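You operate a simulated robot arm through the tools that you are given. There is no shell and no other tool. Be economical: measure what you need, move in short steps, check, and stop when the job is done.

You are at the controls of a simulated robot arm. One attempt, no reset.

TASK
Swap the stapler's yellow cartridge for the green one.
Fine: stand the yellow one on the desk close to the black stand meanwhile; the new one fully down in the stapler; the yellow one ends in the free well of the black stand.

Only the result counts: the job must be done as asked and must still hold three seconds after the hand-in. Knocking over, shifting, dropping, spilling or breaking anything else fails it.

THE ROBOT
A 6-joint arm with a two-finger parallel gripper, fixed in place. Base frame: the origin is at the foot of the arm, x ahead of it, y to its left, z up; the work surface is at about z = 0.738. Units: m, degrees, N and s.
With the tool pointing down near the work surface it reaches from about 0.2 to 0.64 m from the base axis. Its first joint turns from -66.0 to 66.0 degrees. Payload 2.7 kg.
Tool frame: the origin (TCP) lies between the finger pads and is the grasp point; the fingertips stand 0.023 m ahead of it; z points along the fingers, y is the line along which they close. The gripper opens to 0.094 m. The fingers are 0.038 m wide and 0.01 m thick; the gripper's body (0.054 by 0.096 m) begins 0.039 m behind the TCP.
Orientation is that of the tool frame in the base frame, as [roll, pitch, yaw] about the fixed x, y, z axes, in that order (R = Rz(yaw) Ry(pitch) Rx(roll)). With the fingers straight down and closing along the base's y, the tool's x points along the base's -x, its y along +y and its z along -z.

THE INTERFACE
- The arm moves only by the tool move_arm. Its argument "plan" is a list of rows, each a list of 3 entries, a list of its own where there are three numbers: the gripper command, from -1 (fully open) to 1 (shut), values between in proportion, then the shift along the tool's x, y, z in m, then the turn, a rotation vector about the tool's x, y, z in rad. In form: [[hand, [dx, dy, dz], [ax, ay, az]], ...]. A call has 1 to 20 rows; each row shifts and turns the commanded pose from where the row before left it, along the tool's axes as they then stand. Each row takes 0.2 s and may step no farther than 0.05 m and 8.6 degrees from the row before; otherwise, or with a gripper value out of range, the whole call is refused. A pose out of reach is approached as far as the arm can. The call stops where the force on the tool passes 40 N (or 10 N more than at its start, if that is more) or the arm is blocked; 0.2 s more then pass. Each finger travels about 0.045 m/s and halts on what it meets, pressing with about 37 N; the grip force reading is that of the motor and also rises with nothing between the fingers. The clock runs only during rows and for 0.2 s after the last one: add rows that do not move to give the fingers time. The reply holds the time, the measured pose of the TCP, the force on the tool along the base axes, the opening and the grip force, in the units named above and with some noise.
- Cameras (640 x 400 px; columns grow to the right, rows downward): "scene" is fixed at [0.0521, -0.4184, 1.4017]; the picture's right is [0.93, -0.37, 0.00], its down [-0.22, -0.54, -0.81] and it looks along [0.30, 0.75, -0.58] (base axes); focal length 362 px, centre (320, 200). "wrist" rides on the gripper at [-0.039, 0, -0.044] in the tool frame; the picture's right is [0.00, -1.00, 0.00], its down [0.97, 0.00, -0.24] and it looks along [0.24, 0.00, 0.97] (tool axes); focal length 218 px, centre (320, 200).
- capture(camera): a new picture of that camera. No time passes.
- probe_pixels(camera, pixels): for up to 12 pixels [column, row] of the newest picture of that camera ("zoom" is the newest enlarged one), the place [x, y, z] in the base frame of the surface seen there, good to about 0.002 m. No time passes.
- enlarge(camera, box): a new picture of the part [left, top, right, bottom] of that camera's present view, enlarged. No time passes.
- finish_job(): hands the job in; it is judged then, once.

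Keep the steps short. Do not move on a guess: measure, check each grasp and each placing, and mend mistakes. In all there are 80 turns and 54 pictures (those below and enlarged ones count). Leave the gripper open and the arm clear of the work at the hand-in unless told otherwise, and finish with a single line.

The tools are called after ">>>" as a command line: name --argument value ..., lists and objects as JSON in quotes. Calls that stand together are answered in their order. move_arm: Moves the arm, as the interface text tells. Its arguments: {"type":"object","properties":{"plan":{"type":"array","items":{"type":"array"}}},"required":["plan"]} The other tools are called the same way: capture (camera) takes a picture; probe_pixels (camera, pixels) gives the place of the surface under pixels of a picture; enlarge (camera, box) takes an enlarged picture of a part of a camera's view; finish_job () hands the job in.

At the start:

```text
time_s: 0.0
tcp_pos: [0.2557, 0.2082, 1.0511]
tool_rot: [179.9, 0.2, -179.9]
ft_force: [-0.3, 0.0, 0.3]
grip_width: 0.0943
grasp_force: 0.1
```

scene: 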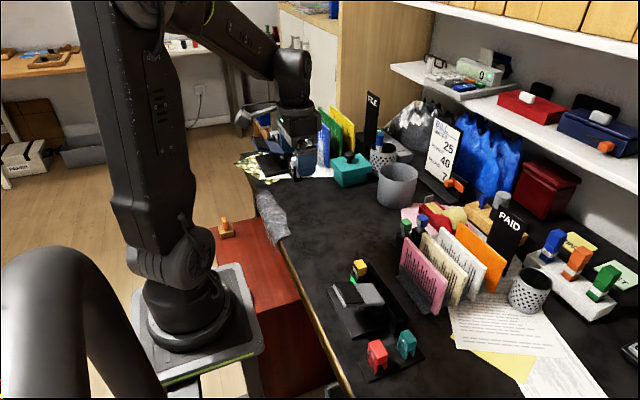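
wrist: 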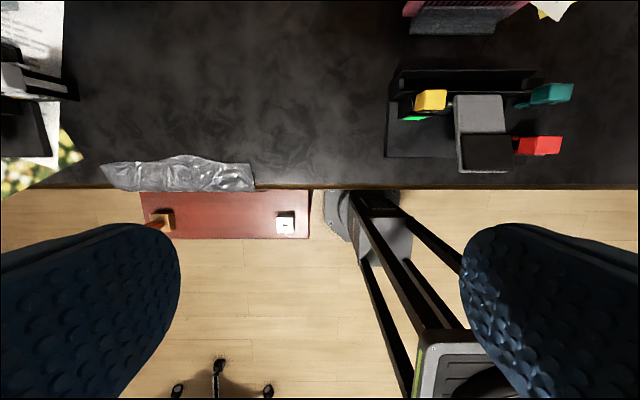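

I'll start by looking closely at the stapler area and the stands.

>>> enlarge --camera "scene" --box '[310, 240, 450, 390]'

>>> enlarge --camera "scene" --box '[500, 210, 640, 330]'

>>> enlarge --camera "wrist" --box '[370, 50, 600, 190]'

```text
2.67 times, centred on (380, 315) of scene
```

zoom: 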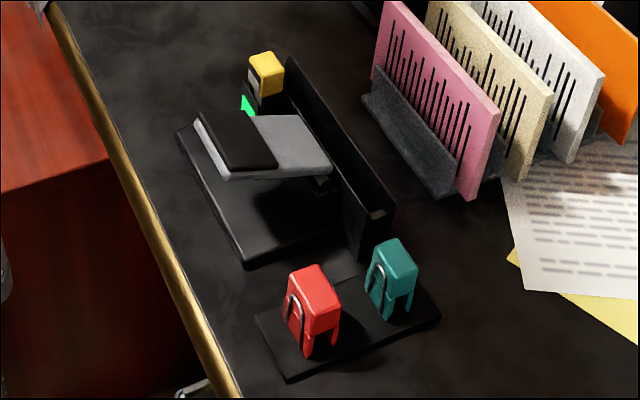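

```text
3.33 times, centred on (570, 270) of scene
```

zoom: 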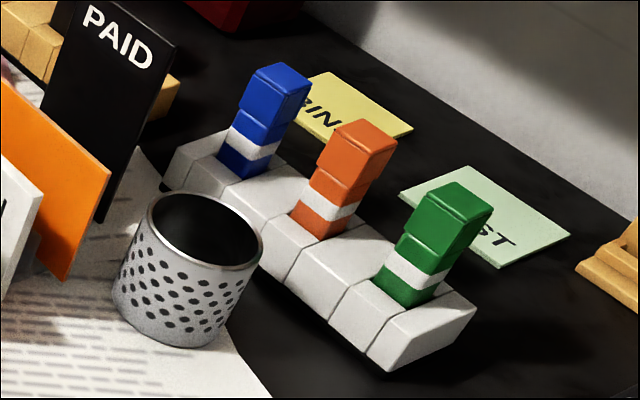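

```text
2.78 times, centred on (485, 120) of wrist
```

zoom: 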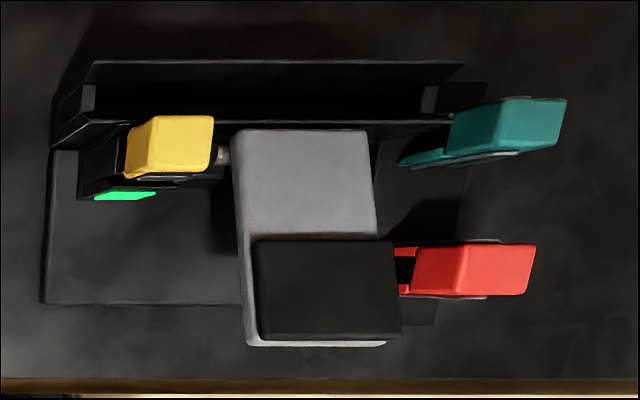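

The yellow cartridge sits in the stapler bay at left (zoom ~(170,145)). The black stand at right holds red and teal-green ones. The white rack's items have another shape. I'll measure points on the wrist zoom.

>>> probe_pixels --camera "zoom" --pixels '[[180, 140], [135, 160], [125, 195], [100, 170], [500, 125], [560, 125], [440, 155], [475, 270], [530, 270], [420, 315], [310, 180], [320, 290]]'

>>> probe_pixels --camera "scene" --pixels '[[359, 266], [376, 350], [406, 340], [378, 372], [420, 357], [372, 381], [395, 355], [390, 345], [400, 320], [340, 318], [363, 340]]'

```text
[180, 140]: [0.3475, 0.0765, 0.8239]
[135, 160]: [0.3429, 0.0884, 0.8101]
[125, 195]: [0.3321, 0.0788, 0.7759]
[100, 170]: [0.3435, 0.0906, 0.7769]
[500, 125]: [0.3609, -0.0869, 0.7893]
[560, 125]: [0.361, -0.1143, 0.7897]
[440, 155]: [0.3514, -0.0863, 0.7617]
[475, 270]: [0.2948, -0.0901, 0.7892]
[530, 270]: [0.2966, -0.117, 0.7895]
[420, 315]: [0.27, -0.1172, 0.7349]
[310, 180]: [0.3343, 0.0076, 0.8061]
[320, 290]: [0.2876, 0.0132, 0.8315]
```

```text
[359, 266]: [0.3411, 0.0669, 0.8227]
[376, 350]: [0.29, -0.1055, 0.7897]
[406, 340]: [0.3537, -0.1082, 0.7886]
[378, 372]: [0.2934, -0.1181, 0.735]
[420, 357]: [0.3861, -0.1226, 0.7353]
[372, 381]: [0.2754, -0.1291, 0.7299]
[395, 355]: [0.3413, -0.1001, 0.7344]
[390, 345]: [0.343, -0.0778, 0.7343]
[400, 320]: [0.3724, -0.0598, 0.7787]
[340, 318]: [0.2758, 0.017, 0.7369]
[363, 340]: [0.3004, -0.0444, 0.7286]
```

I need a near-vertical view over the stand and stapler. I'll move above at about (0.33, -0.09, 1.0), which is clear of everything.

>>> move_arm --plan '[[-1, [-0.01, -0.042, 0.007], [0, 0, 0]], [-1, [-0.01, -0.042, 0.007], [0, 0, 0]], [-1, [-0.01, -0.042, 0.007], [0, 0, 0]], [-1, [-0.01, -0.042, 0.007], [0, 0, 0]], [-1, [-0.01, -0.042, 0.007], [0, 0, 0]], [-1, [-0.01, -0.042, 0.007], [0, 0, 0]], [-1, [-0.01, -0.042, 0.007], [0, 0, 0]], [-1, [0, 0, 0], [0, 0, 0]]]'

>>> capture --camera "wrist"

```text
time_s: 1.8
tcp_pos: [0.3294, -0.0836, 1.0018]
tool_rot: [179.9, 0.3, -179.8]
ft_force: [0.7, -0.1, 0.9]
grip_width: 0.0941
grasp_force: 0.1
```

```text
48 pictures are left
```

wrist: 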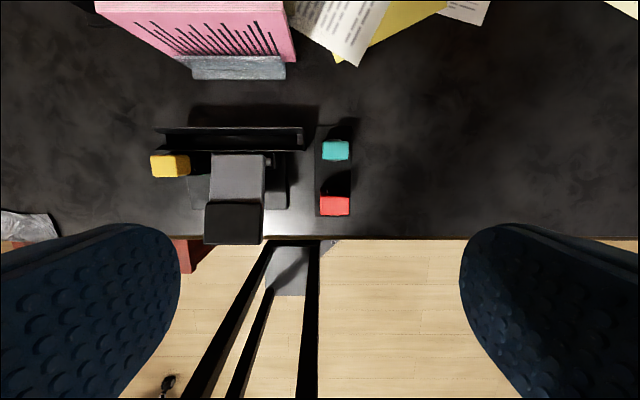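

>>> enlarge --camera "wrist" --box '[290, 100, 386, 240]'

>>> enlarge --camera "wrist" --box '[140, 100, 320, 240]'

>>> enlarge --camera "scene" --box '[345, 320, 430, 390]'

```text
2.86 times, centred on (338, 170) of wrist
```

zoom: 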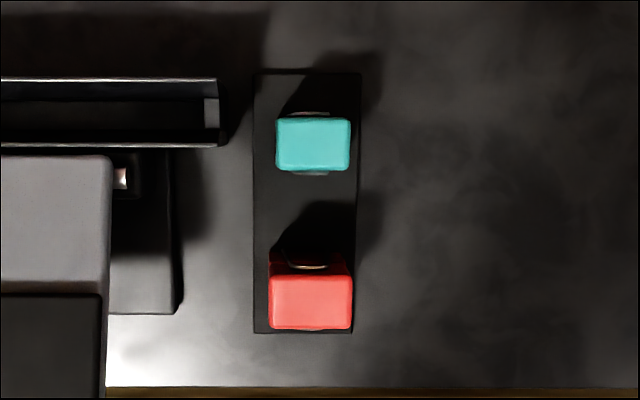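

```text
2.86 times, centred on (230, 170) of wrist
```

zoom: 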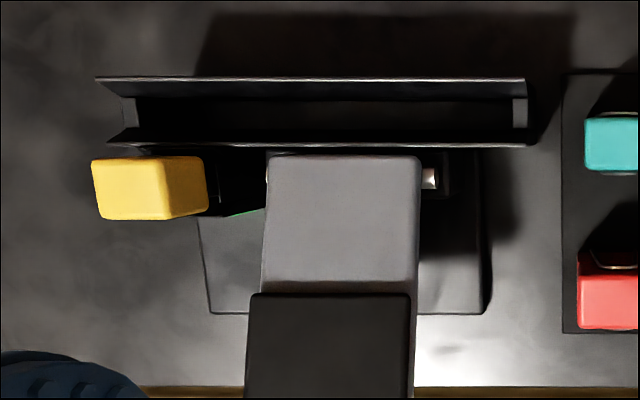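

```text
5.71 times, centred on (388, 355) of scene
```

zoom: 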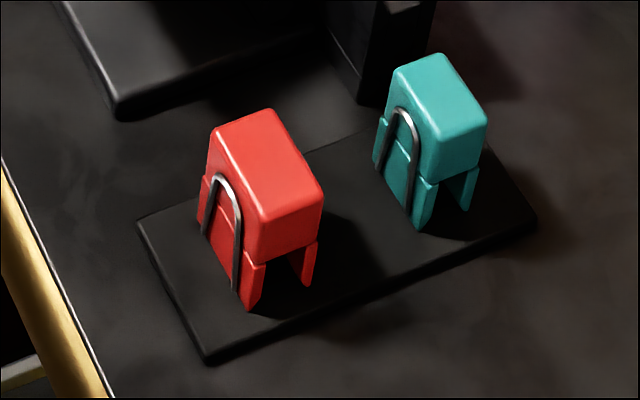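

The objects' shapes matter, so I'll look closer at the yellow cartridge and at the rest of the desk for other candidate stands.

>>> enlarge --camera "scene" --box '[320, 250, 400, 310]'

>>> enlarge --camera "scene" --box '[380, 180, 540, 280]'

>>> enlarge --camera "scene" --box '[230, 70, 420, 200]'

```text
6.67 times, centred on (360, 280) of scene
```

zoom: 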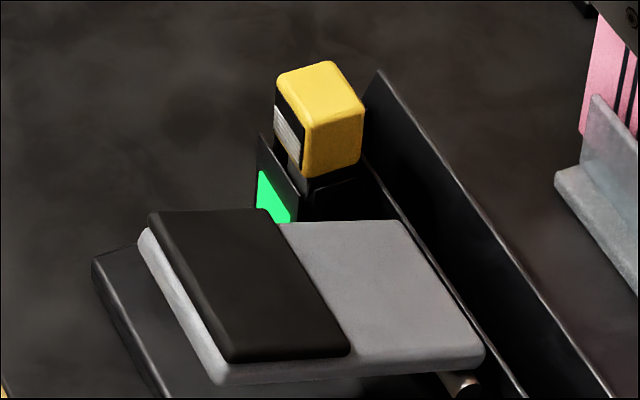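

```text
4.00 times, centred on (460, 230) of scene
```

zoom: 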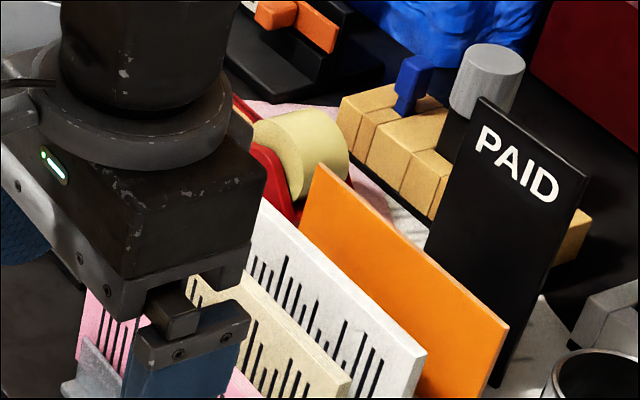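

```text
3.08 times, centred on (325, 135) of scene
```

zoom: 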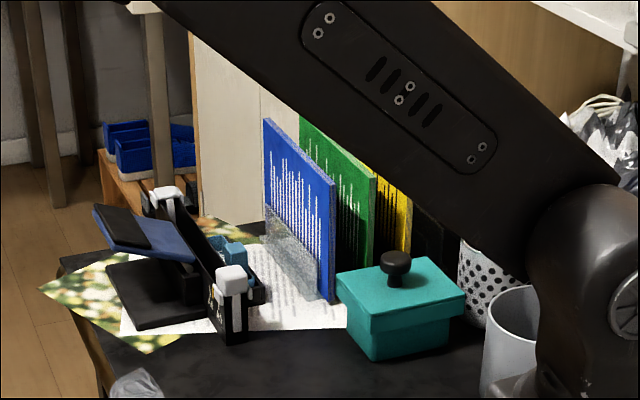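

>>> enlarge --camera "scene" --box '[235, 120, 345, 190]'

>>> enlarge --camera "scene" --box '[410, 130, 530, 210]'

```text
5.71 times, centred on (290, 155) of scene
```

zoom: 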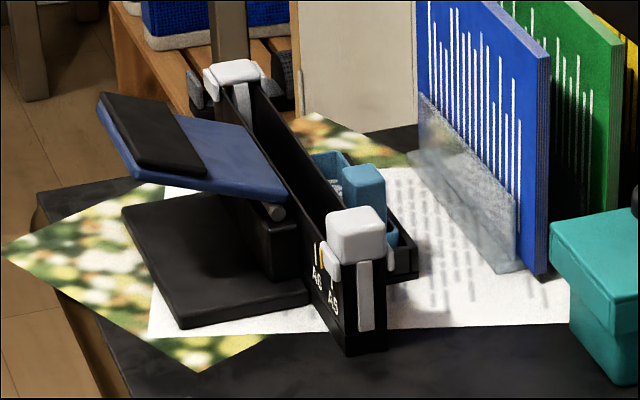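

```text
5.00 times, centred on (470, 170) of scene
```

zoom: 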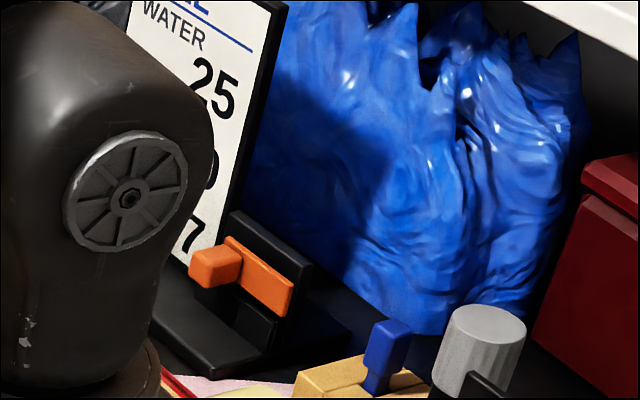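

The black two-well stand holds teal-green and red, so that matches the task wording. The black stand is full, and the yellow needs a waiting spot on the desk. I'll go lower above the green cartridge for a precise view.

>>> move_arm --plan '[[-1, [-0.012, -0.009, 0.034], [0, 0, 0]], [-1, [-0.012, -0.008, 0.034], [0, 0, 0]], [-1, [0, 0, 0.034], [0, 0, 0]], [-1, [0, 0, 0], [0, 0, 0]]]'

>>> capture --camera "wrist"

```text
time_s: 2.8
tcp_pos: [0.3511, -0.103, 0.8986]
tool_rot: [180.0, 0.2, -180.0]
ft_force: [0.5, 0.7, 0.1]
grip_width: 0.0941
grasp_force: 0.1
```

```text
39 pictures are left
```

wrist: 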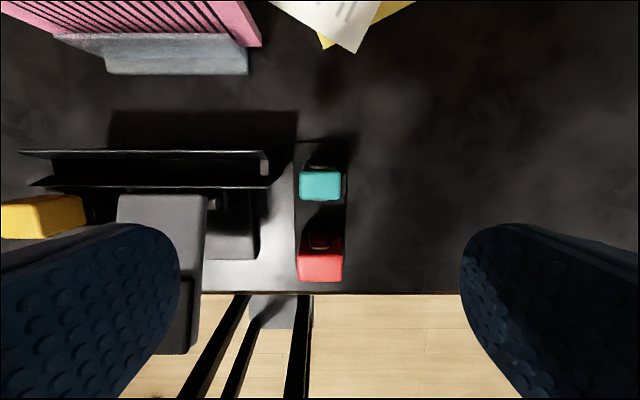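

>>> probe_pixels --camera "wrist" --pixels '[[301, 186], [339, 186], [320, 173], [320, 198], [321, 186], [312, 168], [298, 145], [344, 145], [344, 230], [296, 230], [280, 230], [380, 200]]'

>>> probe_pixels --camera "wrist" --pixels '[[298, 268], [344, 268], [320, 256], [320, 280], [320, 240], [262, 164], [262, 185], [40, 152], [40, 183], [40, 218], [4, 225], [75, 205]]'

```text
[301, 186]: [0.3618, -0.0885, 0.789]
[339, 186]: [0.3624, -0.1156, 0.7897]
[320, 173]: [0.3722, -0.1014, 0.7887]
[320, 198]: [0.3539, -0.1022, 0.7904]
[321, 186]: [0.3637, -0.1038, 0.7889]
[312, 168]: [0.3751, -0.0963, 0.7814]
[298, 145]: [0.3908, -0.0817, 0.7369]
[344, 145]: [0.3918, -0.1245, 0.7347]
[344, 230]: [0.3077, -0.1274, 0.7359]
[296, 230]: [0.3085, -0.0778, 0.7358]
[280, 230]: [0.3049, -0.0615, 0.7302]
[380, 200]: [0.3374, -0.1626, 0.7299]
```

```text
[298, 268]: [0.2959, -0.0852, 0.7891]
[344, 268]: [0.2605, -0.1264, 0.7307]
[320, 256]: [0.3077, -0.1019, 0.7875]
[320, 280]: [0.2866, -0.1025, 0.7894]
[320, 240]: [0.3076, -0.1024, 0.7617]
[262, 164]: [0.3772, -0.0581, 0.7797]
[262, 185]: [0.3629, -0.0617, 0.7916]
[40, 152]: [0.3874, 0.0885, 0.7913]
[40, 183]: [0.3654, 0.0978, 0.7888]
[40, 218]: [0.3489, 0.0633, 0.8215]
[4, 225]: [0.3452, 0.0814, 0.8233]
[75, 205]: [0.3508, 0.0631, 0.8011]
```

The desk is at z≈0.730 and the stand top at ≈0.736. The green one is centred at (0.363, -0.102), 20 mm in x by 30 mm in y, top 0.790. Now the yellow, viewed from above.

>>> move_arm --plan '[[-1, [0, 0, -0.03], [0, 0, 0]], [-1, [0, 0.045, 0], [0, 0, 0]], [-1, [0, 0.045, 0], [0, 0, 0]], [-1, [0, 0.045, 0], [0, 0, 0]], [-1, [0.005, 0.043, 0], [0, 0, 0]], [-1, [0, 0, 0], [0, 0, 0]]]'

>>> enlarge --camera "wrist" --box '[240, 120, 400, 260]'

```text
time_s: 4.2
tcp_pos: [0.3448, 0.0771, 0.9319]
tool_rot: [179.9, 0.2, -179.9]
ft_force: [-0.8, 0.0, -0.1]
grip_width: 0.0941
grasp_force: 0.0
```

```text
2.86 times, centred on (320, 190) of wrist
```

zoom: 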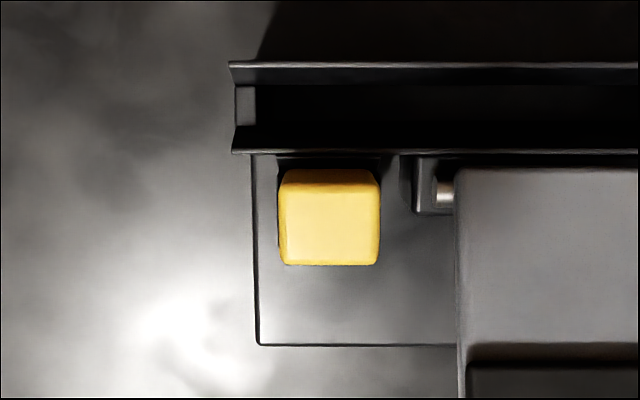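

>>> probe_pixels --camera "zoom" --pixels '[[330, 220], [288, 220], [372, 220], [330, 190], [330, 258], [280, 185], [390, 190], [350, 150], [425, 200], [470, 250], [420, 300], [270, 300]]'

>>> enlarge --camera "scene" --box '[310, 240, 390, 300]'

```text
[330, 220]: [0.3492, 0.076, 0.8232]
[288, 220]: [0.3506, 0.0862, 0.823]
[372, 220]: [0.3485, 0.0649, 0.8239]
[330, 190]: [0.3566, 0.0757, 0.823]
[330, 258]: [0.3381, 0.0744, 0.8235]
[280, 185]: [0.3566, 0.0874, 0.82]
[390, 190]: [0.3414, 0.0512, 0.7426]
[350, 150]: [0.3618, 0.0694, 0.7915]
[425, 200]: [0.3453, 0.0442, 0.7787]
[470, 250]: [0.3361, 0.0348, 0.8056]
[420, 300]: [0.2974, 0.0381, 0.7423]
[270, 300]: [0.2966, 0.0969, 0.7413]
```

```text
6.67 times, centred on (350, 270) of scene
```

zoom: 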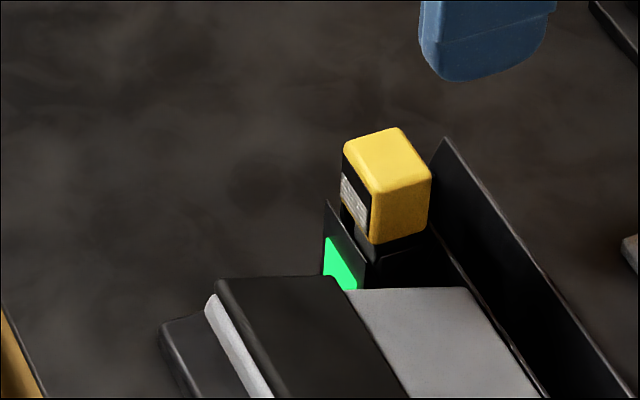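

The yellow measures about 22×25 mm, centre (0.347, 0.075), top 0.823. The green on the near stand is 20×29 mm, so I want to be sure they're the same kind. I'll probe the white rack and other items for comparison.

>>> capture --camera "scene"

>>> probe_pixels --camera "scene" --pixels '[[553, 237], [576, 258], [604, 277], [606, 271], [597, 292], [455, 183], [410, 228], [422, 219], [530, 285], [300, 160], [590, 300], [384, 140]]'

```text
36 pictures are left
```

scene: 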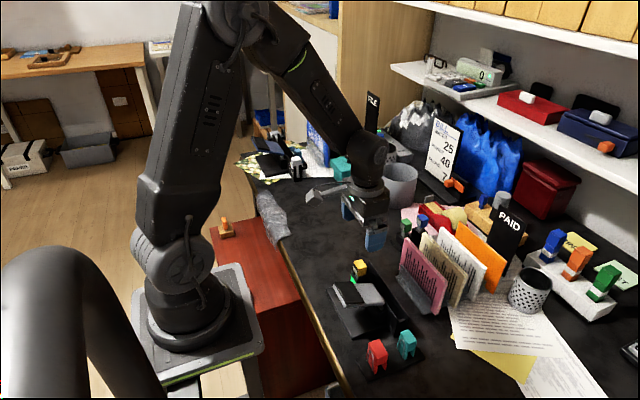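

```text
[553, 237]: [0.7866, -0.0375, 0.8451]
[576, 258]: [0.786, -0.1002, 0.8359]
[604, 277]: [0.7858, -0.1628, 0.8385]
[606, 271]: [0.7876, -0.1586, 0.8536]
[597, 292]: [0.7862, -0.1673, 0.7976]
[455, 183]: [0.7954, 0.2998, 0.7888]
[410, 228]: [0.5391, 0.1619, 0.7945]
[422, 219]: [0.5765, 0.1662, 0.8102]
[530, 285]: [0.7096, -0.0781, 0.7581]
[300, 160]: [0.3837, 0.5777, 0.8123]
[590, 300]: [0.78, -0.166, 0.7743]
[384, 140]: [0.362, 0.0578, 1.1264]
```

The white rack (x≈0.79) is beyond reach. But a green and a blue capped item show at (406,226) and (423,218), behind the pink divider and within reach. I'll enlarge there.

>>> enlarge --camera "scene" --box '[390, 200, 450, 250]'

```text
8.00 times, centred on (420, 225) of scene
```

zoom: 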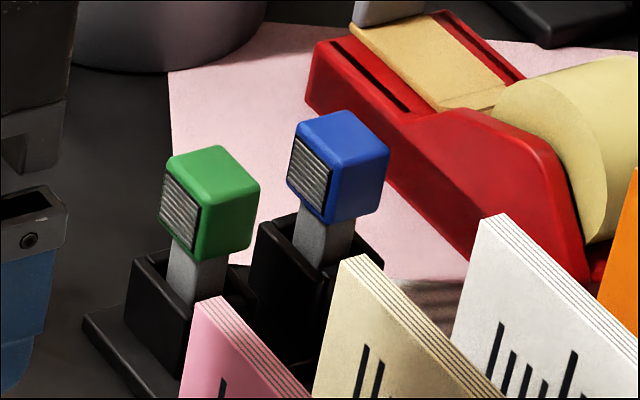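

That's the real one: a black welled stand with a green and a blue cartridge with ribbed labels, like the yellow. I'll view it from above.

>>> move_arm --plan '[[-1, [0, 0, -0.04], [0, 0, 0]], [-1, [-0.04, 0.02, 0], [0, 0, 0]], [-1, [-0.04, 0.02, 0], [0, 0, 0]], [-1, [-0.04, 0.02, 0], [0, 0, 0]], [-1, [-0.04, 0.02, 0], [0, 0, 0]], [-1, [-0.03, 0.008, 0], [0, 0, 0]], [-1, [0, 0, 0], [0, 0, 0]]]'

>>> capture --camera "wrist"

```text
time_s: 5.8
tcp_pos: [0.534, 0.1626, 0.9726]
tool_rot: [179.9, 0.1, -180.0]
ft_force: [0.4, -0.5, 0.0]
grip_width: 0.0938
grasp_force: 0.0
```

```text
34 pictures are left
```

wrist: 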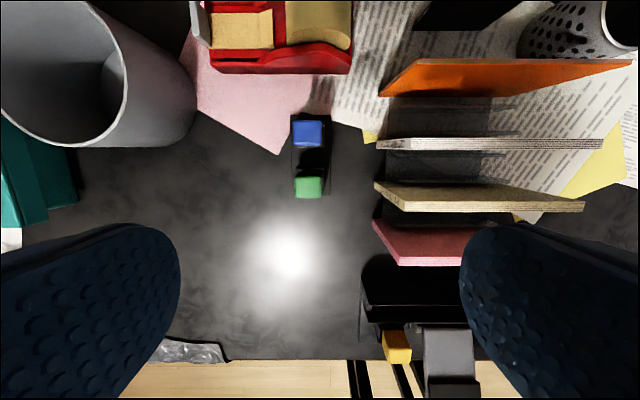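

>>> enlarge --camera "wrist" --box '[270, 100, 390, 210]'

>>> probe_pixels --camera "wrist" --pixels '[[308, 188], [297, 188], [321, 188], [308, 179], [308, 196], [307, 135], [294, 135], [320, 135], [307, 125], [307, 145], [310, 163], [326, 163]]'

>>> probe_pixels --camera "wrist" --pixels '[[375, 220], [375, 185], [377, 143], [380, 95], [385, 228], [380, 190], [260, 200], [352, 70], [212, 75], [292, 196], [330, 190], [292, 118]]'

```text
3.64 times, centred on (330, 155) of wrist
```

zoom: 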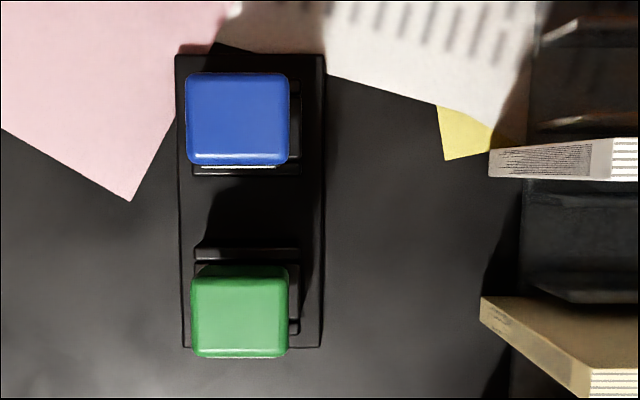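

```text
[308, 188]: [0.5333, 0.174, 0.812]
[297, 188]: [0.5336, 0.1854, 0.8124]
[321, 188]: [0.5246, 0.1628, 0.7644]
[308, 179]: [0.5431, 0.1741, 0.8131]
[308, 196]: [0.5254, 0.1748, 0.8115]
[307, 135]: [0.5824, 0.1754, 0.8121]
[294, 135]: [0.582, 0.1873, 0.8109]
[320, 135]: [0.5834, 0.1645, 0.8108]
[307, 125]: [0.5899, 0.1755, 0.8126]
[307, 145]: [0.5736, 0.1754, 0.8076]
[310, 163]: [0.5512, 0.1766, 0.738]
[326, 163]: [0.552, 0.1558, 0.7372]
```

```text
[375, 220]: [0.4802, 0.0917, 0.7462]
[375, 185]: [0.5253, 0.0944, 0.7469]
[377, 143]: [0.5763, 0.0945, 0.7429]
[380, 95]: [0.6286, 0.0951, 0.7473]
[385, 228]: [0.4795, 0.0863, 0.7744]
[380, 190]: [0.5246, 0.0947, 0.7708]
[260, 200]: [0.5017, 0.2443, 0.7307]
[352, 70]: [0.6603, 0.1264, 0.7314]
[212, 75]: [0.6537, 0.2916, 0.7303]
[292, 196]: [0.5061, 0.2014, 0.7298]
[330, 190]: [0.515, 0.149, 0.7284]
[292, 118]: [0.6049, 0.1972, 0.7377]
```

The stand's base spans x 0.51–0.605, y 0.153–0.197. Its two wells are occupied by green (0.534, 0.1745, top 0.812) and blue (0.582, 0.175). Labels face -x on green and yellow alike, so no turn is needed. The desk at (0.465, 0.18) is free and close to the stand. I'll go above yellow with the opening reduced to ~50 mm.

>>> move_arm --plan '[[-0.06, [0.04, -0.018, 0], [0, 0, 0]], [-0.06, [0.04, -0.018, 0], [0, 0, 0]], [-0.06, [0.04, -0.018, 0], [0, 0, 0]], [-0.06, [0.04, -0.018, 0], [0, 0, 0]], [-0.06, [0.0265, -0.0156, 0], [0, 0, 0]], [-0.06, [0, 0, 0.04], [0, 0, 0]], [-0.06, [0, 0, 0.04], [0, 0, 0]], [-0.06, [0, 0, 0], [0, 0, 0]]]'

>>> capture --camera "wrist"

>>> enlarge --camera "scene" --box '[310, 210, 410, 310]'

```text
time_s: 7.6
tcp_pos: [0.3513, 0.0753, 0.8886]
tool_rot: [179.8, 0.2, -180.0]
ft_force: [0.2, 0.0, 0.9]
grip_width: 0.0502
grasp_force: 0.1
```

```text
32 pictures are left
```

wrist: 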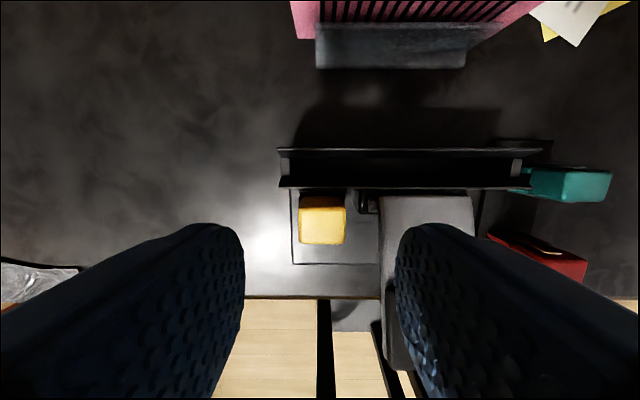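

```text
4.00 times, centred on (360, 260) of scene
```

zoom: 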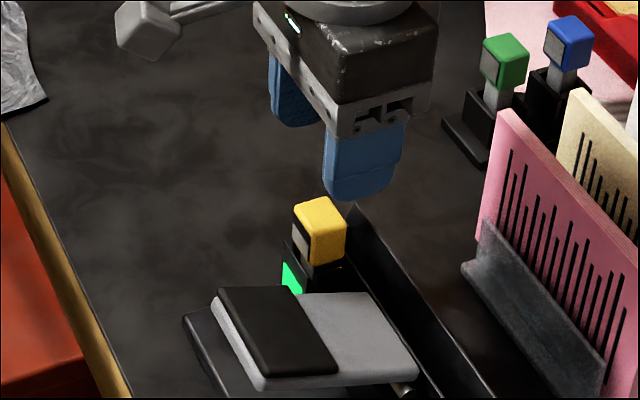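

Good alignment. I'll probe the cap's lower edge (zoom (320,258)) and the housing below it for the grip depth.

>>> probe_pixels --camera "zoom" --pixels '[[325, 258], [325, 262], [340, 248], [310, 272], [302, 255], [295, 245], [290, 270], [330, 270], [320, 215], [350, 230]]'

>>> probe_pixels --camera "wrist" --pixels '[[301, 222], [345, 222], [323, 203], [323, 240], [323, 222], [355, 200], [323, 188], [368, 203]]'

```text
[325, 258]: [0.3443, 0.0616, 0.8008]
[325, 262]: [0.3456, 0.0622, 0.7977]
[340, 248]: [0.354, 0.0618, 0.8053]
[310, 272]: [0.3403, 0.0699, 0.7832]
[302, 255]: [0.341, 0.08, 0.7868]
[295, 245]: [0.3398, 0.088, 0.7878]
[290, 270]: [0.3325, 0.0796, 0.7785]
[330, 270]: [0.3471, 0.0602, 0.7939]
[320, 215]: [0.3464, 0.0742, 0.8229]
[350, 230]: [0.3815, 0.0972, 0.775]
```

```text
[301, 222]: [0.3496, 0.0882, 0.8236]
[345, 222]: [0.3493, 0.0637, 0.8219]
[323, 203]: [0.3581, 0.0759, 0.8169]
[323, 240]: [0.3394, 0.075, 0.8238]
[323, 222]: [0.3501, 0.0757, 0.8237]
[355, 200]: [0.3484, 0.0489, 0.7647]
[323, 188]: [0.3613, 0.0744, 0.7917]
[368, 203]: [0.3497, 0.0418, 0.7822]
```

The cap spans z 0.797–0.823, centre (0.348, 0.0755). I'll lower until the tips are at ≈0.801, then close.

>>> move_arm --plan '[[-0.06, [0.002, 0, 0.03], [0, 0, 0]], [-0.06, [0, 0, 0.02], [0, 0, 0]], [-0.06, [0, 0, 0.014], [0, 0, 0]], [-0.06, [0, 0, 0], [0, 0, 0]]]'

>>> enlarge --camera "scene" --box '[310, 210, 410, 310]'

```text
time_s: 8.6
tcp_pos: [0.3481, 0.0773, 0.8254]
tool_rot: [180.0, 0.2, -179.9]
ft_force: [-0.1, 0.1, 0.0]
grip_width: 0.0499
grasp_force: 0.0
```

```text
4.00 times, centred on (360, 260) of scene
```

zoom: 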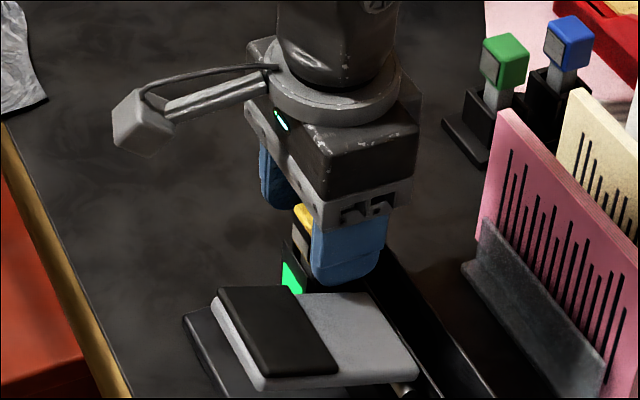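

The fingers straddle the cap, so I'll close now.

>>> move_arm --plan '[[1, [0, 0, 0], [0, 0, 0]], [1, [0, 0, 0], [0, 0, 0]], [1, [0, 0, 0], [0, 0, 0]], [1, [0, 0, 0], [0, 0, 0]], [1, [0, 0, 0], [0, 0, 0]]]'

```text
time_s: 9.8
tcp_pos: [0.3465, 0.0762, 0.8252]
tool_rot: [179.8, 0.2, -179.9]
ft_force: [0.5, -0.7, 0.1]
grip_width: 0.0251
grasp_force: 37.0
```

Held at 25.1 mm with 37 N. I'll lift slowly straight up and watch the force.

>>> move_arm --plan '[[1, [0, 0, -0.008], [0, 0, 0]], [1, [0, 0, -0.012], [0, 0, 0]], [1, [0, 0, -0.015], [0, 0, 0]], [1, [0, 0, -0.02], [0, 0, 0]], [1, [0, 0, -0.02], [0, 0, 0]], [1, [0, 0, -0.025], [0, 0, 0]]]'

>>> enlarge --camera "scene" --box '[310, 190, 410, 310]'

```text
time_s: 11.2
tcp_pos: [0.3452, 0.0755, 0.9277]
tool_rot: [179.8, 0.1, -180.0]
ft_force: [0.4, 0.4, -0.3]
grip_width: 0.0249
grasp_force: 37.1
```

```text
3.33 times, centred on (360, 250) of scene
```

zoom: 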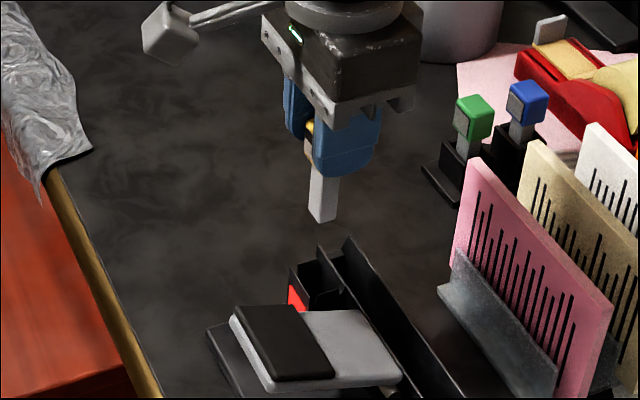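

It's out, and the light went red (empty), which is a useful seating check. I'll measure the stem bottom and the slot.

>>> probe_pixels --camera "zoom" --pixels '[[322, 220], [312, 213], [335, 214], [325, 185], [315, 190], [336, 190], [322, 285], [310, 275], [333, 275], [335, 300], [291, 270], [325, 258]]'

>>> capture --camera "wrist"

```text
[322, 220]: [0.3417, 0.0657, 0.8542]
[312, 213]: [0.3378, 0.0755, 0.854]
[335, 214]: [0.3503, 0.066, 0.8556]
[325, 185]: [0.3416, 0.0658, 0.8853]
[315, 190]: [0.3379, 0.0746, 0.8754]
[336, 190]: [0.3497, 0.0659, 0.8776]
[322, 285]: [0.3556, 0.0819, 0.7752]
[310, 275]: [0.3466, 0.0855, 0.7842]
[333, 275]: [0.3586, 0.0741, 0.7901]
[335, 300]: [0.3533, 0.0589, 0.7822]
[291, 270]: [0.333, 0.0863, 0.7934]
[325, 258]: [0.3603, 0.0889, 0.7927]
```

```text
28 pictures are left
```

wrist: 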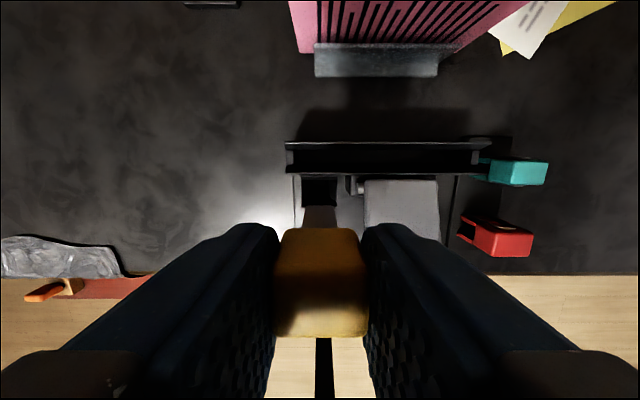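

The stem bottom is 0.073 below the TCP. I'll carry it to above (0.465, 0.18) and lower to ~15 mm over the desk.

>>> move_arm --plan '[[1, [-0.02, 0.026, 0], [0, 0, 0]], [1, [-0.03, 0.026, 0], [0, 0, 0]], [1, [-0.034, 0.026, 0], [0, 0, 0]], [1, [-0.034, 0.0265, 0], [0, 0, 0]], [1, [0, 0, 0.035], [0, 0, 0]], [1, [0, 0, 0.035], [0, 0, 0]], [1, [0, 0, 0.035], [0, 0, 0]], [1, [0, 0, 0], [0, 0, 0]]]'

>>> enlarge --camera "scene" --box '[340, 170, 450, 270]'

```text
time_s: 13.0
tcp_pos: [0.4663, 0.1813, 0.8214]
tool_rot: [179.9, 0.2, -179.9]
ft_force: [0.1, -1.0, -0.1]
grip_width: 0.0253
grasp_force: 36.9
```

```text
4.00 times, centred on (395, 220) of scene
```

zoom: 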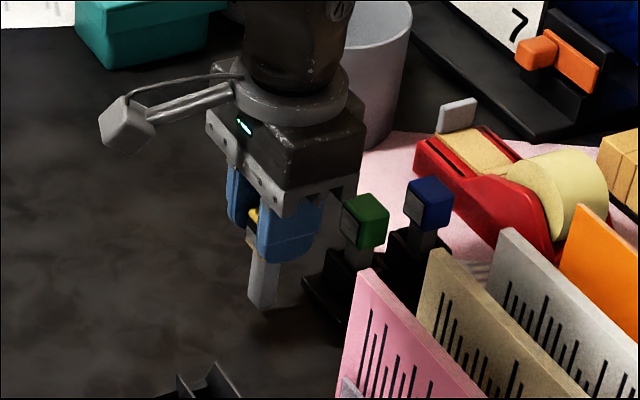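

About 18 mm remain. I'll lower in small steps and watch for contact.

>>> move_arm --plan '[[1, [0, 0, 0.007], [0, 0, 0]], [1, [0, 0, 0.006], [0, 0, 0]], [1, [0, 0, 0.002], [0, 0, 0]], [1, [0, 0, 0], [0, 0, 0]]]'

>>> enlarge --camera "scene" --box '[380, 220, 430, 260]'

```text
time_s: 14.0
tcp_pos: [0.4649, 0.1818, 0.8068]
tool_rot: [180.0, 0.2, -179.9]
ft_force: [-0.2, -0.3, 0.0]
grip_width: 0.0252
grasp_force: 37.1
```

```text
10.00 times, centred on (405, 240) of scene
```

zoom: 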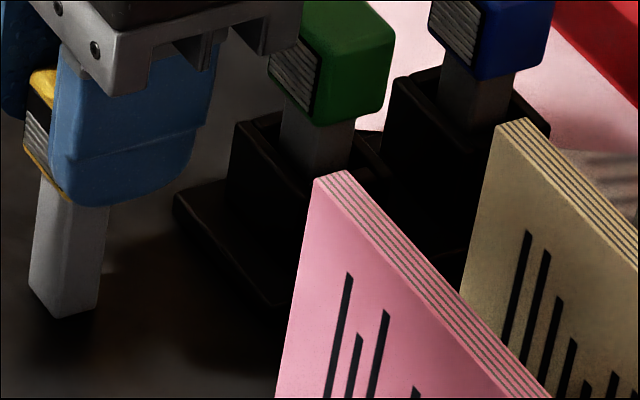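

>>> move_arm --plan '[[1, [0, 0, 0.001], [0, 0, 0]], [1, [0, 0, 0.001], [0, 0, 0]], [1, [0, 0, 0.001], [0, 0, 0]], [1, [0, 0, 0], [0, 0, 0]]]'

>>> probe_pixels --camera "zoom" --pixels '[[65, 314], [35, 288], [60, 340], [90, 305], [230, 190], [250, 165], [340, 172]]'

```text
time_s: 15.0
tcp_pos: [0.465, 0.1798, 0.8061]
tool_rot: [179.8, 0.3, -179.9]
ft_force: [-6.1, -1.8, 24.9]
grip_width: 0.0253
grasp_force: 37.4
```

```text
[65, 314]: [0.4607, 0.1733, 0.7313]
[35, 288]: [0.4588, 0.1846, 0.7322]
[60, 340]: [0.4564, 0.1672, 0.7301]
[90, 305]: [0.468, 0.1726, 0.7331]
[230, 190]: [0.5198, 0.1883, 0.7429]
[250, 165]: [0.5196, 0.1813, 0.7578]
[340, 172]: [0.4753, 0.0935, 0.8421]
```

Contact at 25 N, so it's on the desk. I'll ease up 2 mm to shed the load, then open to 50 mm.

>>> move_arm --plan '[[1, [0, 0, -0.002], [0, 0, 0]], [1, [0, 0, 0], [0, 0, 0]]]'

```text
time_s: 15.6
tcp_pos: [0.4651, 0.1793, 0.8048]
tool_rot: [179.8, 0.3, -179.8]
ft_force: [2.5, 2.6, 10.1]
grip_width: 0.0249
grasp_force: 37.1
```

>>> move_arm --plan '[[0.3, [0, 0, -0.0005], [0, 0, 0]], [0.1, [0, 0, 0], [0, 0, 0]], [-0.06, [0, 0, 0], [0, 0, 0]], [-0.06, [0, 0, 0], [0, 0, 0]], [-0.06, [0, 0, -0.02], [0, 0, 0]], [-0.06, [0, 0, -0.03], [0, 0, 0]], [-0.06, [0, 0, -0.04], [0, 0, 0]], [-0.06, [0, 0, 0], [0, 0, 0]]]'

>>> enlarge --camera "scene" --box '[340, 170, 450, 270]'

>>> capture --camera "wrist"

```text
time_s: 17.4
tcp_pos: [0.4671, 0.1778, 0.8963]
tool_rot: [179.9, 0.1, -179.8]
ft_force: [0.1, -0.9, 0.0]
grip_width: 0.0499
grasp_force: 0.0
```

```text
4.00 times, centred on (395, 220) of scene
```

zoom: 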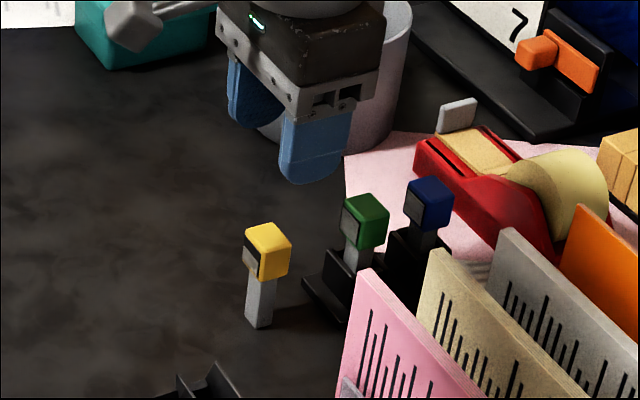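

```text
24 pictures are left
```

wrist: 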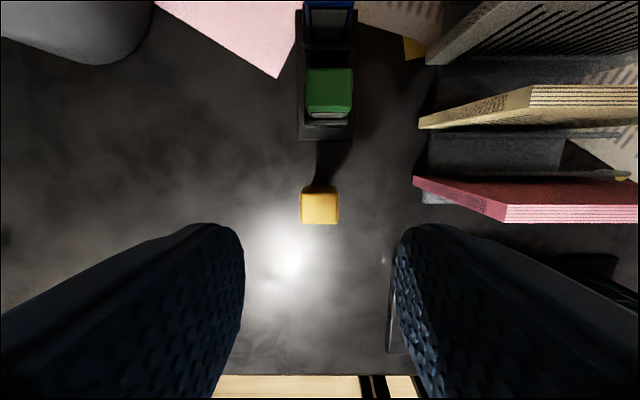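

Yellow stands upright. I'll now move above green, tips still well above the caps.

>>> move_arm --plan '[[-0.06, [-0.034, -0.003, 0], [0, 0, 0]], [-0.06, [-0.034, -0.002, 0], [0, 0, 0]], [-0.06, [0, 0, 0], [0, 0, 0]]]'

>>> enlarge --camera "wrist" --box '[240, 100, 400, 260]'

```text
time_s: 18.2
tcp_pos: [0.5317, 0.1741, 0.8971]
tool_rot: [179.7, 0.0, -179.9]
ft_force: [0.0, -1.0, -0.5]
grip_width: 0.05
grasp_force: 0.0
```

```text
2.50 times, centred on (320, 180) of wrist
```

zoom: 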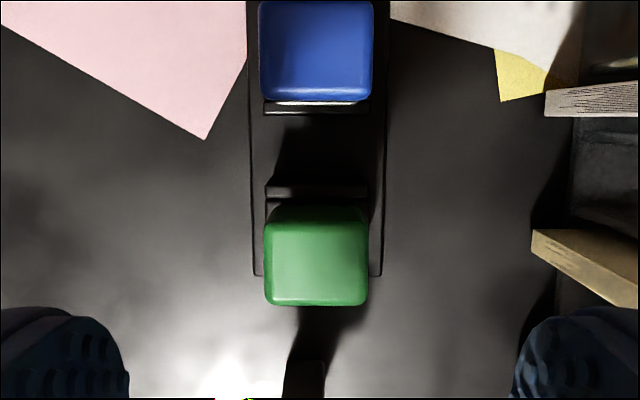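

>>> probe_pixels --camera "zoom" --pixels '[[316, 260], [268, 260], [364, 260], [316, 213], [316, 300], [316, 225], [316, 98], [275, 260], [357, 260], [255, 250], [380, 250], [316, 190]]'

```text
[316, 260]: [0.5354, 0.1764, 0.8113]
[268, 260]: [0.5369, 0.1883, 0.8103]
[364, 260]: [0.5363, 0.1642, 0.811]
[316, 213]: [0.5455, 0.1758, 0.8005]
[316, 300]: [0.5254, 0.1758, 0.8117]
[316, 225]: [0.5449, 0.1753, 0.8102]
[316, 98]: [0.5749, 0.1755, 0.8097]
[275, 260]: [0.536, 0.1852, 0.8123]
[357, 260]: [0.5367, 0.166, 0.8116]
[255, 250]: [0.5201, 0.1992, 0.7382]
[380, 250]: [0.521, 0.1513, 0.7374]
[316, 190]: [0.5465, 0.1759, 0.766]
```

Green's cap centre is (0.535, 0.176), top 0.812. I'll descend to TCP 0.814, the same relative height as with yellow.

>>> move_arm --plan '[[-0.06, [-0.002, 0.001, 0.03], [0, 0, 0]], [-0.06, [0, 0, 0.03], [0, 0, 0]], [-0.06, [0, 0, 0.023], [0, 0, 0]], [-0.06, [0, 0, 0], [0, 0, 0]]]'

>>> enlarge --camera "scene" --box '[360, 180, 460, 260]'

```text
time_s: 19.2
tcp_pos: [0.5354, 0.174, 0.8143]
tool_rot: [179.9, 0.2, -179.9]
ft_force: [0.5, -0.5, 0.4]
grip_width: 0.0498
grasp_force: 0.0
```

```text
5.00 times, centred on (410, 220) of scene
```

zoom: 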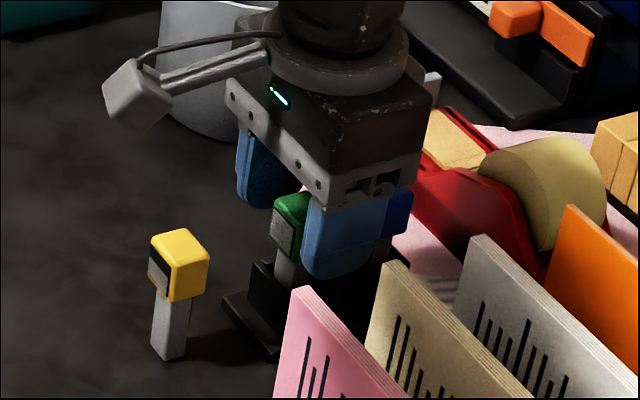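

Shift y by +1 mm to centre, then close.

>>> move_arm --plan '[[-0.06, [0, 0.001, 0], [0, 0, 0]], [0.3, [0, 0, 0], [0, 0, 0]], [0.4, [0, 0, 0], [0, 0, 0]], [0.6, [0, 0, 0], [0, 0, 0]], [1, [0, 0, 0], [0, 0, 0]], [1, [0, 0, 0], [0, 0, 0]]]'

```text
time_s: 20.6
tcp_pos: [0.5357, 0.1767, 0.8149]
tool_rot: [179.8, 0.2, -179.9]
ft_force: [0.3, 0.9, -0.6]
grip_width: 0.0249
grasp_force: 36.9
```

Held at 24.9 mm. I'll lift straight up slowly.

>>> move_arm --plan '[[1, [0, 0, -0.008], [0, 0, 0]], [1, [0, 0, -0.012], [0, 0, 0]], [1, [0, 0, -0.015], [0, 0, 0]], [1, [0, 0, -0.02], [0, 0, 0]], [1, [0, 0, -0.025], [0, 0, 0]], [1, [0, 0, -0.03], [0, 0, 0]], [1, [0, 0, 0], [0, 0, 0]]]'

>>> enlarge --camera "scene" --box '[360, 160, 460, 260]'

>>> capture --camera "wrist"

```text
time_s: 22.2
tcp_pos: [0.534, 0.1758, 0.9229]
tool_rot: [179.9, 0.2, -179.8]
ft_force: [0.6, 0.1, -1.1]
grip_width: 0.025
grasp_force: 36.8
```

```text
4.00 times, centred on (410, 210) of scene
```

zoom: 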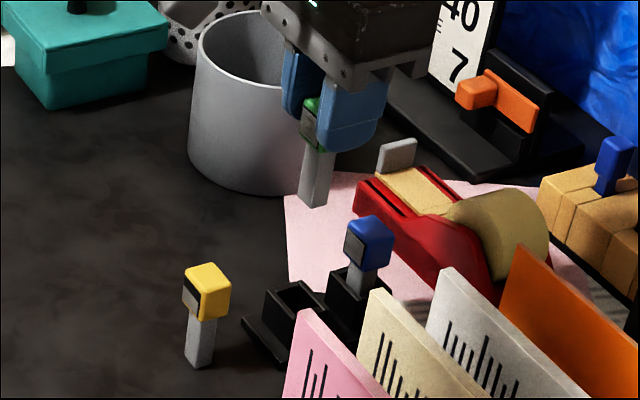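

```text
20 pictures are left
```

wrist: 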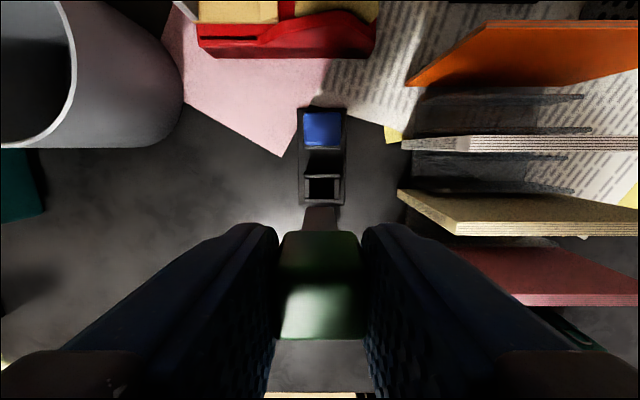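

I'll probe green's stem to compare the grip offset with yellow's, plus the freed well's rim.

>>> probe_pixels --camera "zoom" --pixels '[[317, 206], [305, 196], [328, 196], [318, 180], [305, 180], [328, 175]]'

>>> probe_pixels --camera "wrist" --pixels '[[323, 177], [323, 199], [306, 190], [341, 190], [323, 188], [323, 212], [300, 200], [346, 200]]'

```text
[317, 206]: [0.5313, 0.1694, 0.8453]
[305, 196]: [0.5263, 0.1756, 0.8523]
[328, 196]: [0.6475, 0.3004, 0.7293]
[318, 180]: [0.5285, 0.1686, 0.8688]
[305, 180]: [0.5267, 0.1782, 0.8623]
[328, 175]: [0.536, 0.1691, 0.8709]
```

```text
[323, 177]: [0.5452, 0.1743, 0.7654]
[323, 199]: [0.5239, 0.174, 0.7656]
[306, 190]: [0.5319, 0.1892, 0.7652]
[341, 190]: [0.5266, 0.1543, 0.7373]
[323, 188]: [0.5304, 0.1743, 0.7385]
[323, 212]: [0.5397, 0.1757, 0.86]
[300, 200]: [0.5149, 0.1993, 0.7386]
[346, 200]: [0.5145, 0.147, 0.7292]
```

Grip offsets agree to within noise. I'll carry green in -x first to x=0.347, then in -y to the slot, with the stem bottom staying at z≈0.85.

>>> move_arm --plan '[[1, [0.047, 0, 0], [0, 0, 0]], [1, [0.047, 0, 0], [0, 0, 0]], [1, [0.047, 0, 0], [0, 0, 0]], [1, [0.0465, 0, 0], [0, 0, 0]], [1, [0, -0.04, 0], [0, 0, 0]], [1, [0, -0.04, 0], [0, 0, 0]], [1, [0, -0.0205, 0], [0, 0, 0]], [1, [0, 0, 0], [0, 0, 0]], [1, [0, 0, 0], [0, 0, 0]]]'

>>> enlarge --camera "scene" --box '[310, 190, 410, 310]'

>>> enlarge --camera "wrist" --box '[260, 140, 400, 260]'

```text
time_s: 24.2
tcp_pos: [0.3475, 0.0785, 0.9242]
tool_rot: [179.9, 0.2, -179.8]
ft_force: [0.4, 0.3, -0.3]
grip_width: 0.0252
grasp_force: 37.2
```

```text
3.33 times, centred on (360, 250) of scene
```

zoom: 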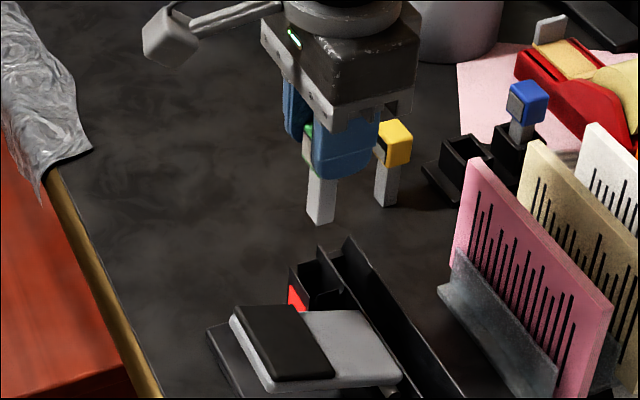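

```text
3.33 times, centred on (330, 200) of wrist
```

zoom: 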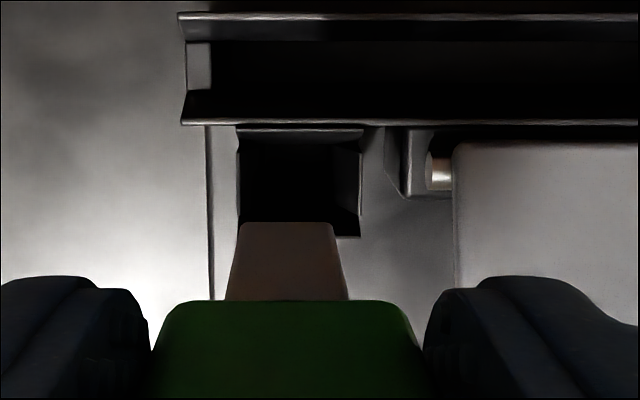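

I'll probe the slot rim and stem bottom edges in this wrist zoom to align y exactly.

>>> probe_pixels --camera "zoom" --pixels '[[241, 226], [333, 226], [287, 226], [239, 175], [364, 180], [340, 170], [300, 133], [348, 165], [360, 233], [250, 290], [335, 290], [350, 200]]'

```text
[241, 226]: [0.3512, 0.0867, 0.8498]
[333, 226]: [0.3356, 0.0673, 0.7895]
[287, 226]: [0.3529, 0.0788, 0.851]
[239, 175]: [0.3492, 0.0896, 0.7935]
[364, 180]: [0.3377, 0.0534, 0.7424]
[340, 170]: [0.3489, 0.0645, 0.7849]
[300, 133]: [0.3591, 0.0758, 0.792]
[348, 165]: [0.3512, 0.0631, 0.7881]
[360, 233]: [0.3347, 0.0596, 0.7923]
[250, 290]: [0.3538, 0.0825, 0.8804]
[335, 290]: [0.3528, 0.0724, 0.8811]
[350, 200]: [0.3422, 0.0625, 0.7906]
```

The slot centre is y≈0.0755 and the stem centre y≈0.0788, so I'll shift -3 mm in y. Then lower to ~8 mm above the rim (0.792) and recheck.

>>> move_arm --plan '[[1, [0, -0.003, 0], [0, 0, 0]], [1, [0, 0, 0.025], [0, 0, 0]], [1, [0, 0, 0.025], [0, 0, 0]], [1, [0, 0, 0], [0, 0, 0]]]'

>>> enlarge --camera "scene" --box '[335, 250, 385, 290]'

>>> enlarge --camera "wrist" --box '[260, 140, 400, 260]'

```text
time_s: 25.2
tcp_pos: [0.3457, 0.0735, 0.8731]
tool_rot: [180.0, 0.2, -179.9]
ft_force: [0.0, -0.4, -0.3]
grip_width: 0.0249
grasp_force: 36.6
```

```text
10.00 times, centred on (360, 270) of scene
```

zoom: 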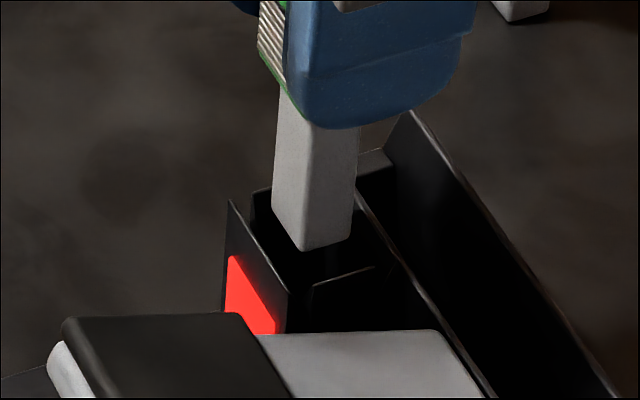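

```text
3.33 times, centred on (330, 200) of wrist
```

zoom: 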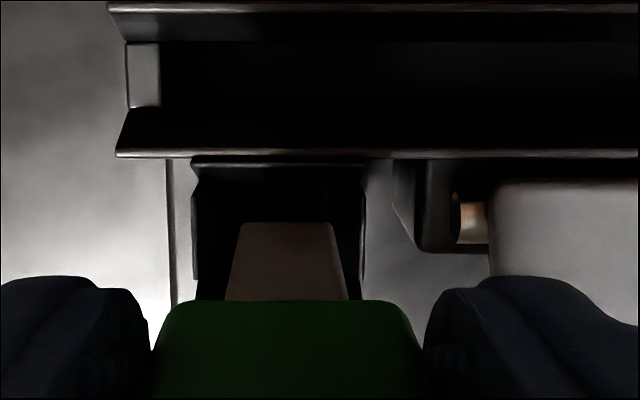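

The stem centre is at column 287; the slot walls at 198 and 362 put its centre at ~280. So I'm about 1.3 mm too far in -y. I'll probe the rims to confirm.

>>> probe_pixels --camera "zoom" --pixels '[[196, 230], [364, 230], [193, 250], [365, 260], [241, 227], [332, 227], [287, 226], [280, 165], [280, 160]]'

```text
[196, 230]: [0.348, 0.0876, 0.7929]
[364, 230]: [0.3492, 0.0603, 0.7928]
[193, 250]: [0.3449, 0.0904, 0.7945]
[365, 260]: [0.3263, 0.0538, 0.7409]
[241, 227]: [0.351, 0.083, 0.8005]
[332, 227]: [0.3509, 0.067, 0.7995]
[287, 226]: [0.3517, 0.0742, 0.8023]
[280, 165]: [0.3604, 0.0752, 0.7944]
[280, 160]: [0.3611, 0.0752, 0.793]
```

y is good to within 1 mm. I'll now check x in the scene zoom. A new zoom is needed, since the last zoom was the wrist one.

>>> enlarge --camera "scene" --box '[335, 250, 385, 290]'

>>> probe_pixels --camera "zoom" --pixels '[[285, 215], [298, 240], [310, 240], [345, 230], [328, 200], [285, 160], [260, 245], [285, 288], [232, 215], [340, 275], [365, 215], [262, 195]]'

```text
10.00 times, centred on (360, 270) of scene
```

zoom: 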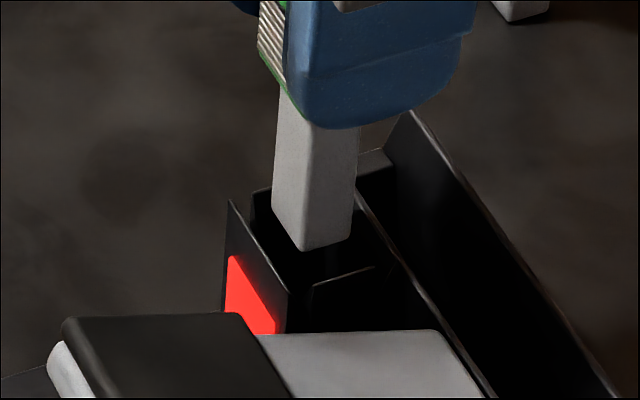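

```text
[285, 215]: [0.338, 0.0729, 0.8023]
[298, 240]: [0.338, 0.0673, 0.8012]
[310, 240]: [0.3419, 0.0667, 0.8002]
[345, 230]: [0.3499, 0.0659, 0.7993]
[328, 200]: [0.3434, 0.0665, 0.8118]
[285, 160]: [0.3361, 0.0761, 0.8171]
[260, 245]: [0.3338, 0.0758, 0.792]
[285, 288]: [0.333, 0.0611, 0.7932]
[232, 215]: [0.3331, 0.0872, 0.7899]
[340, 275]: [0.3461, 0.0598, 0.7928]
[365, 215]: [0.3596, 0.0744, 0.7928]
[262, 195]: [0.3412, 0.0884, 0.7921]
```

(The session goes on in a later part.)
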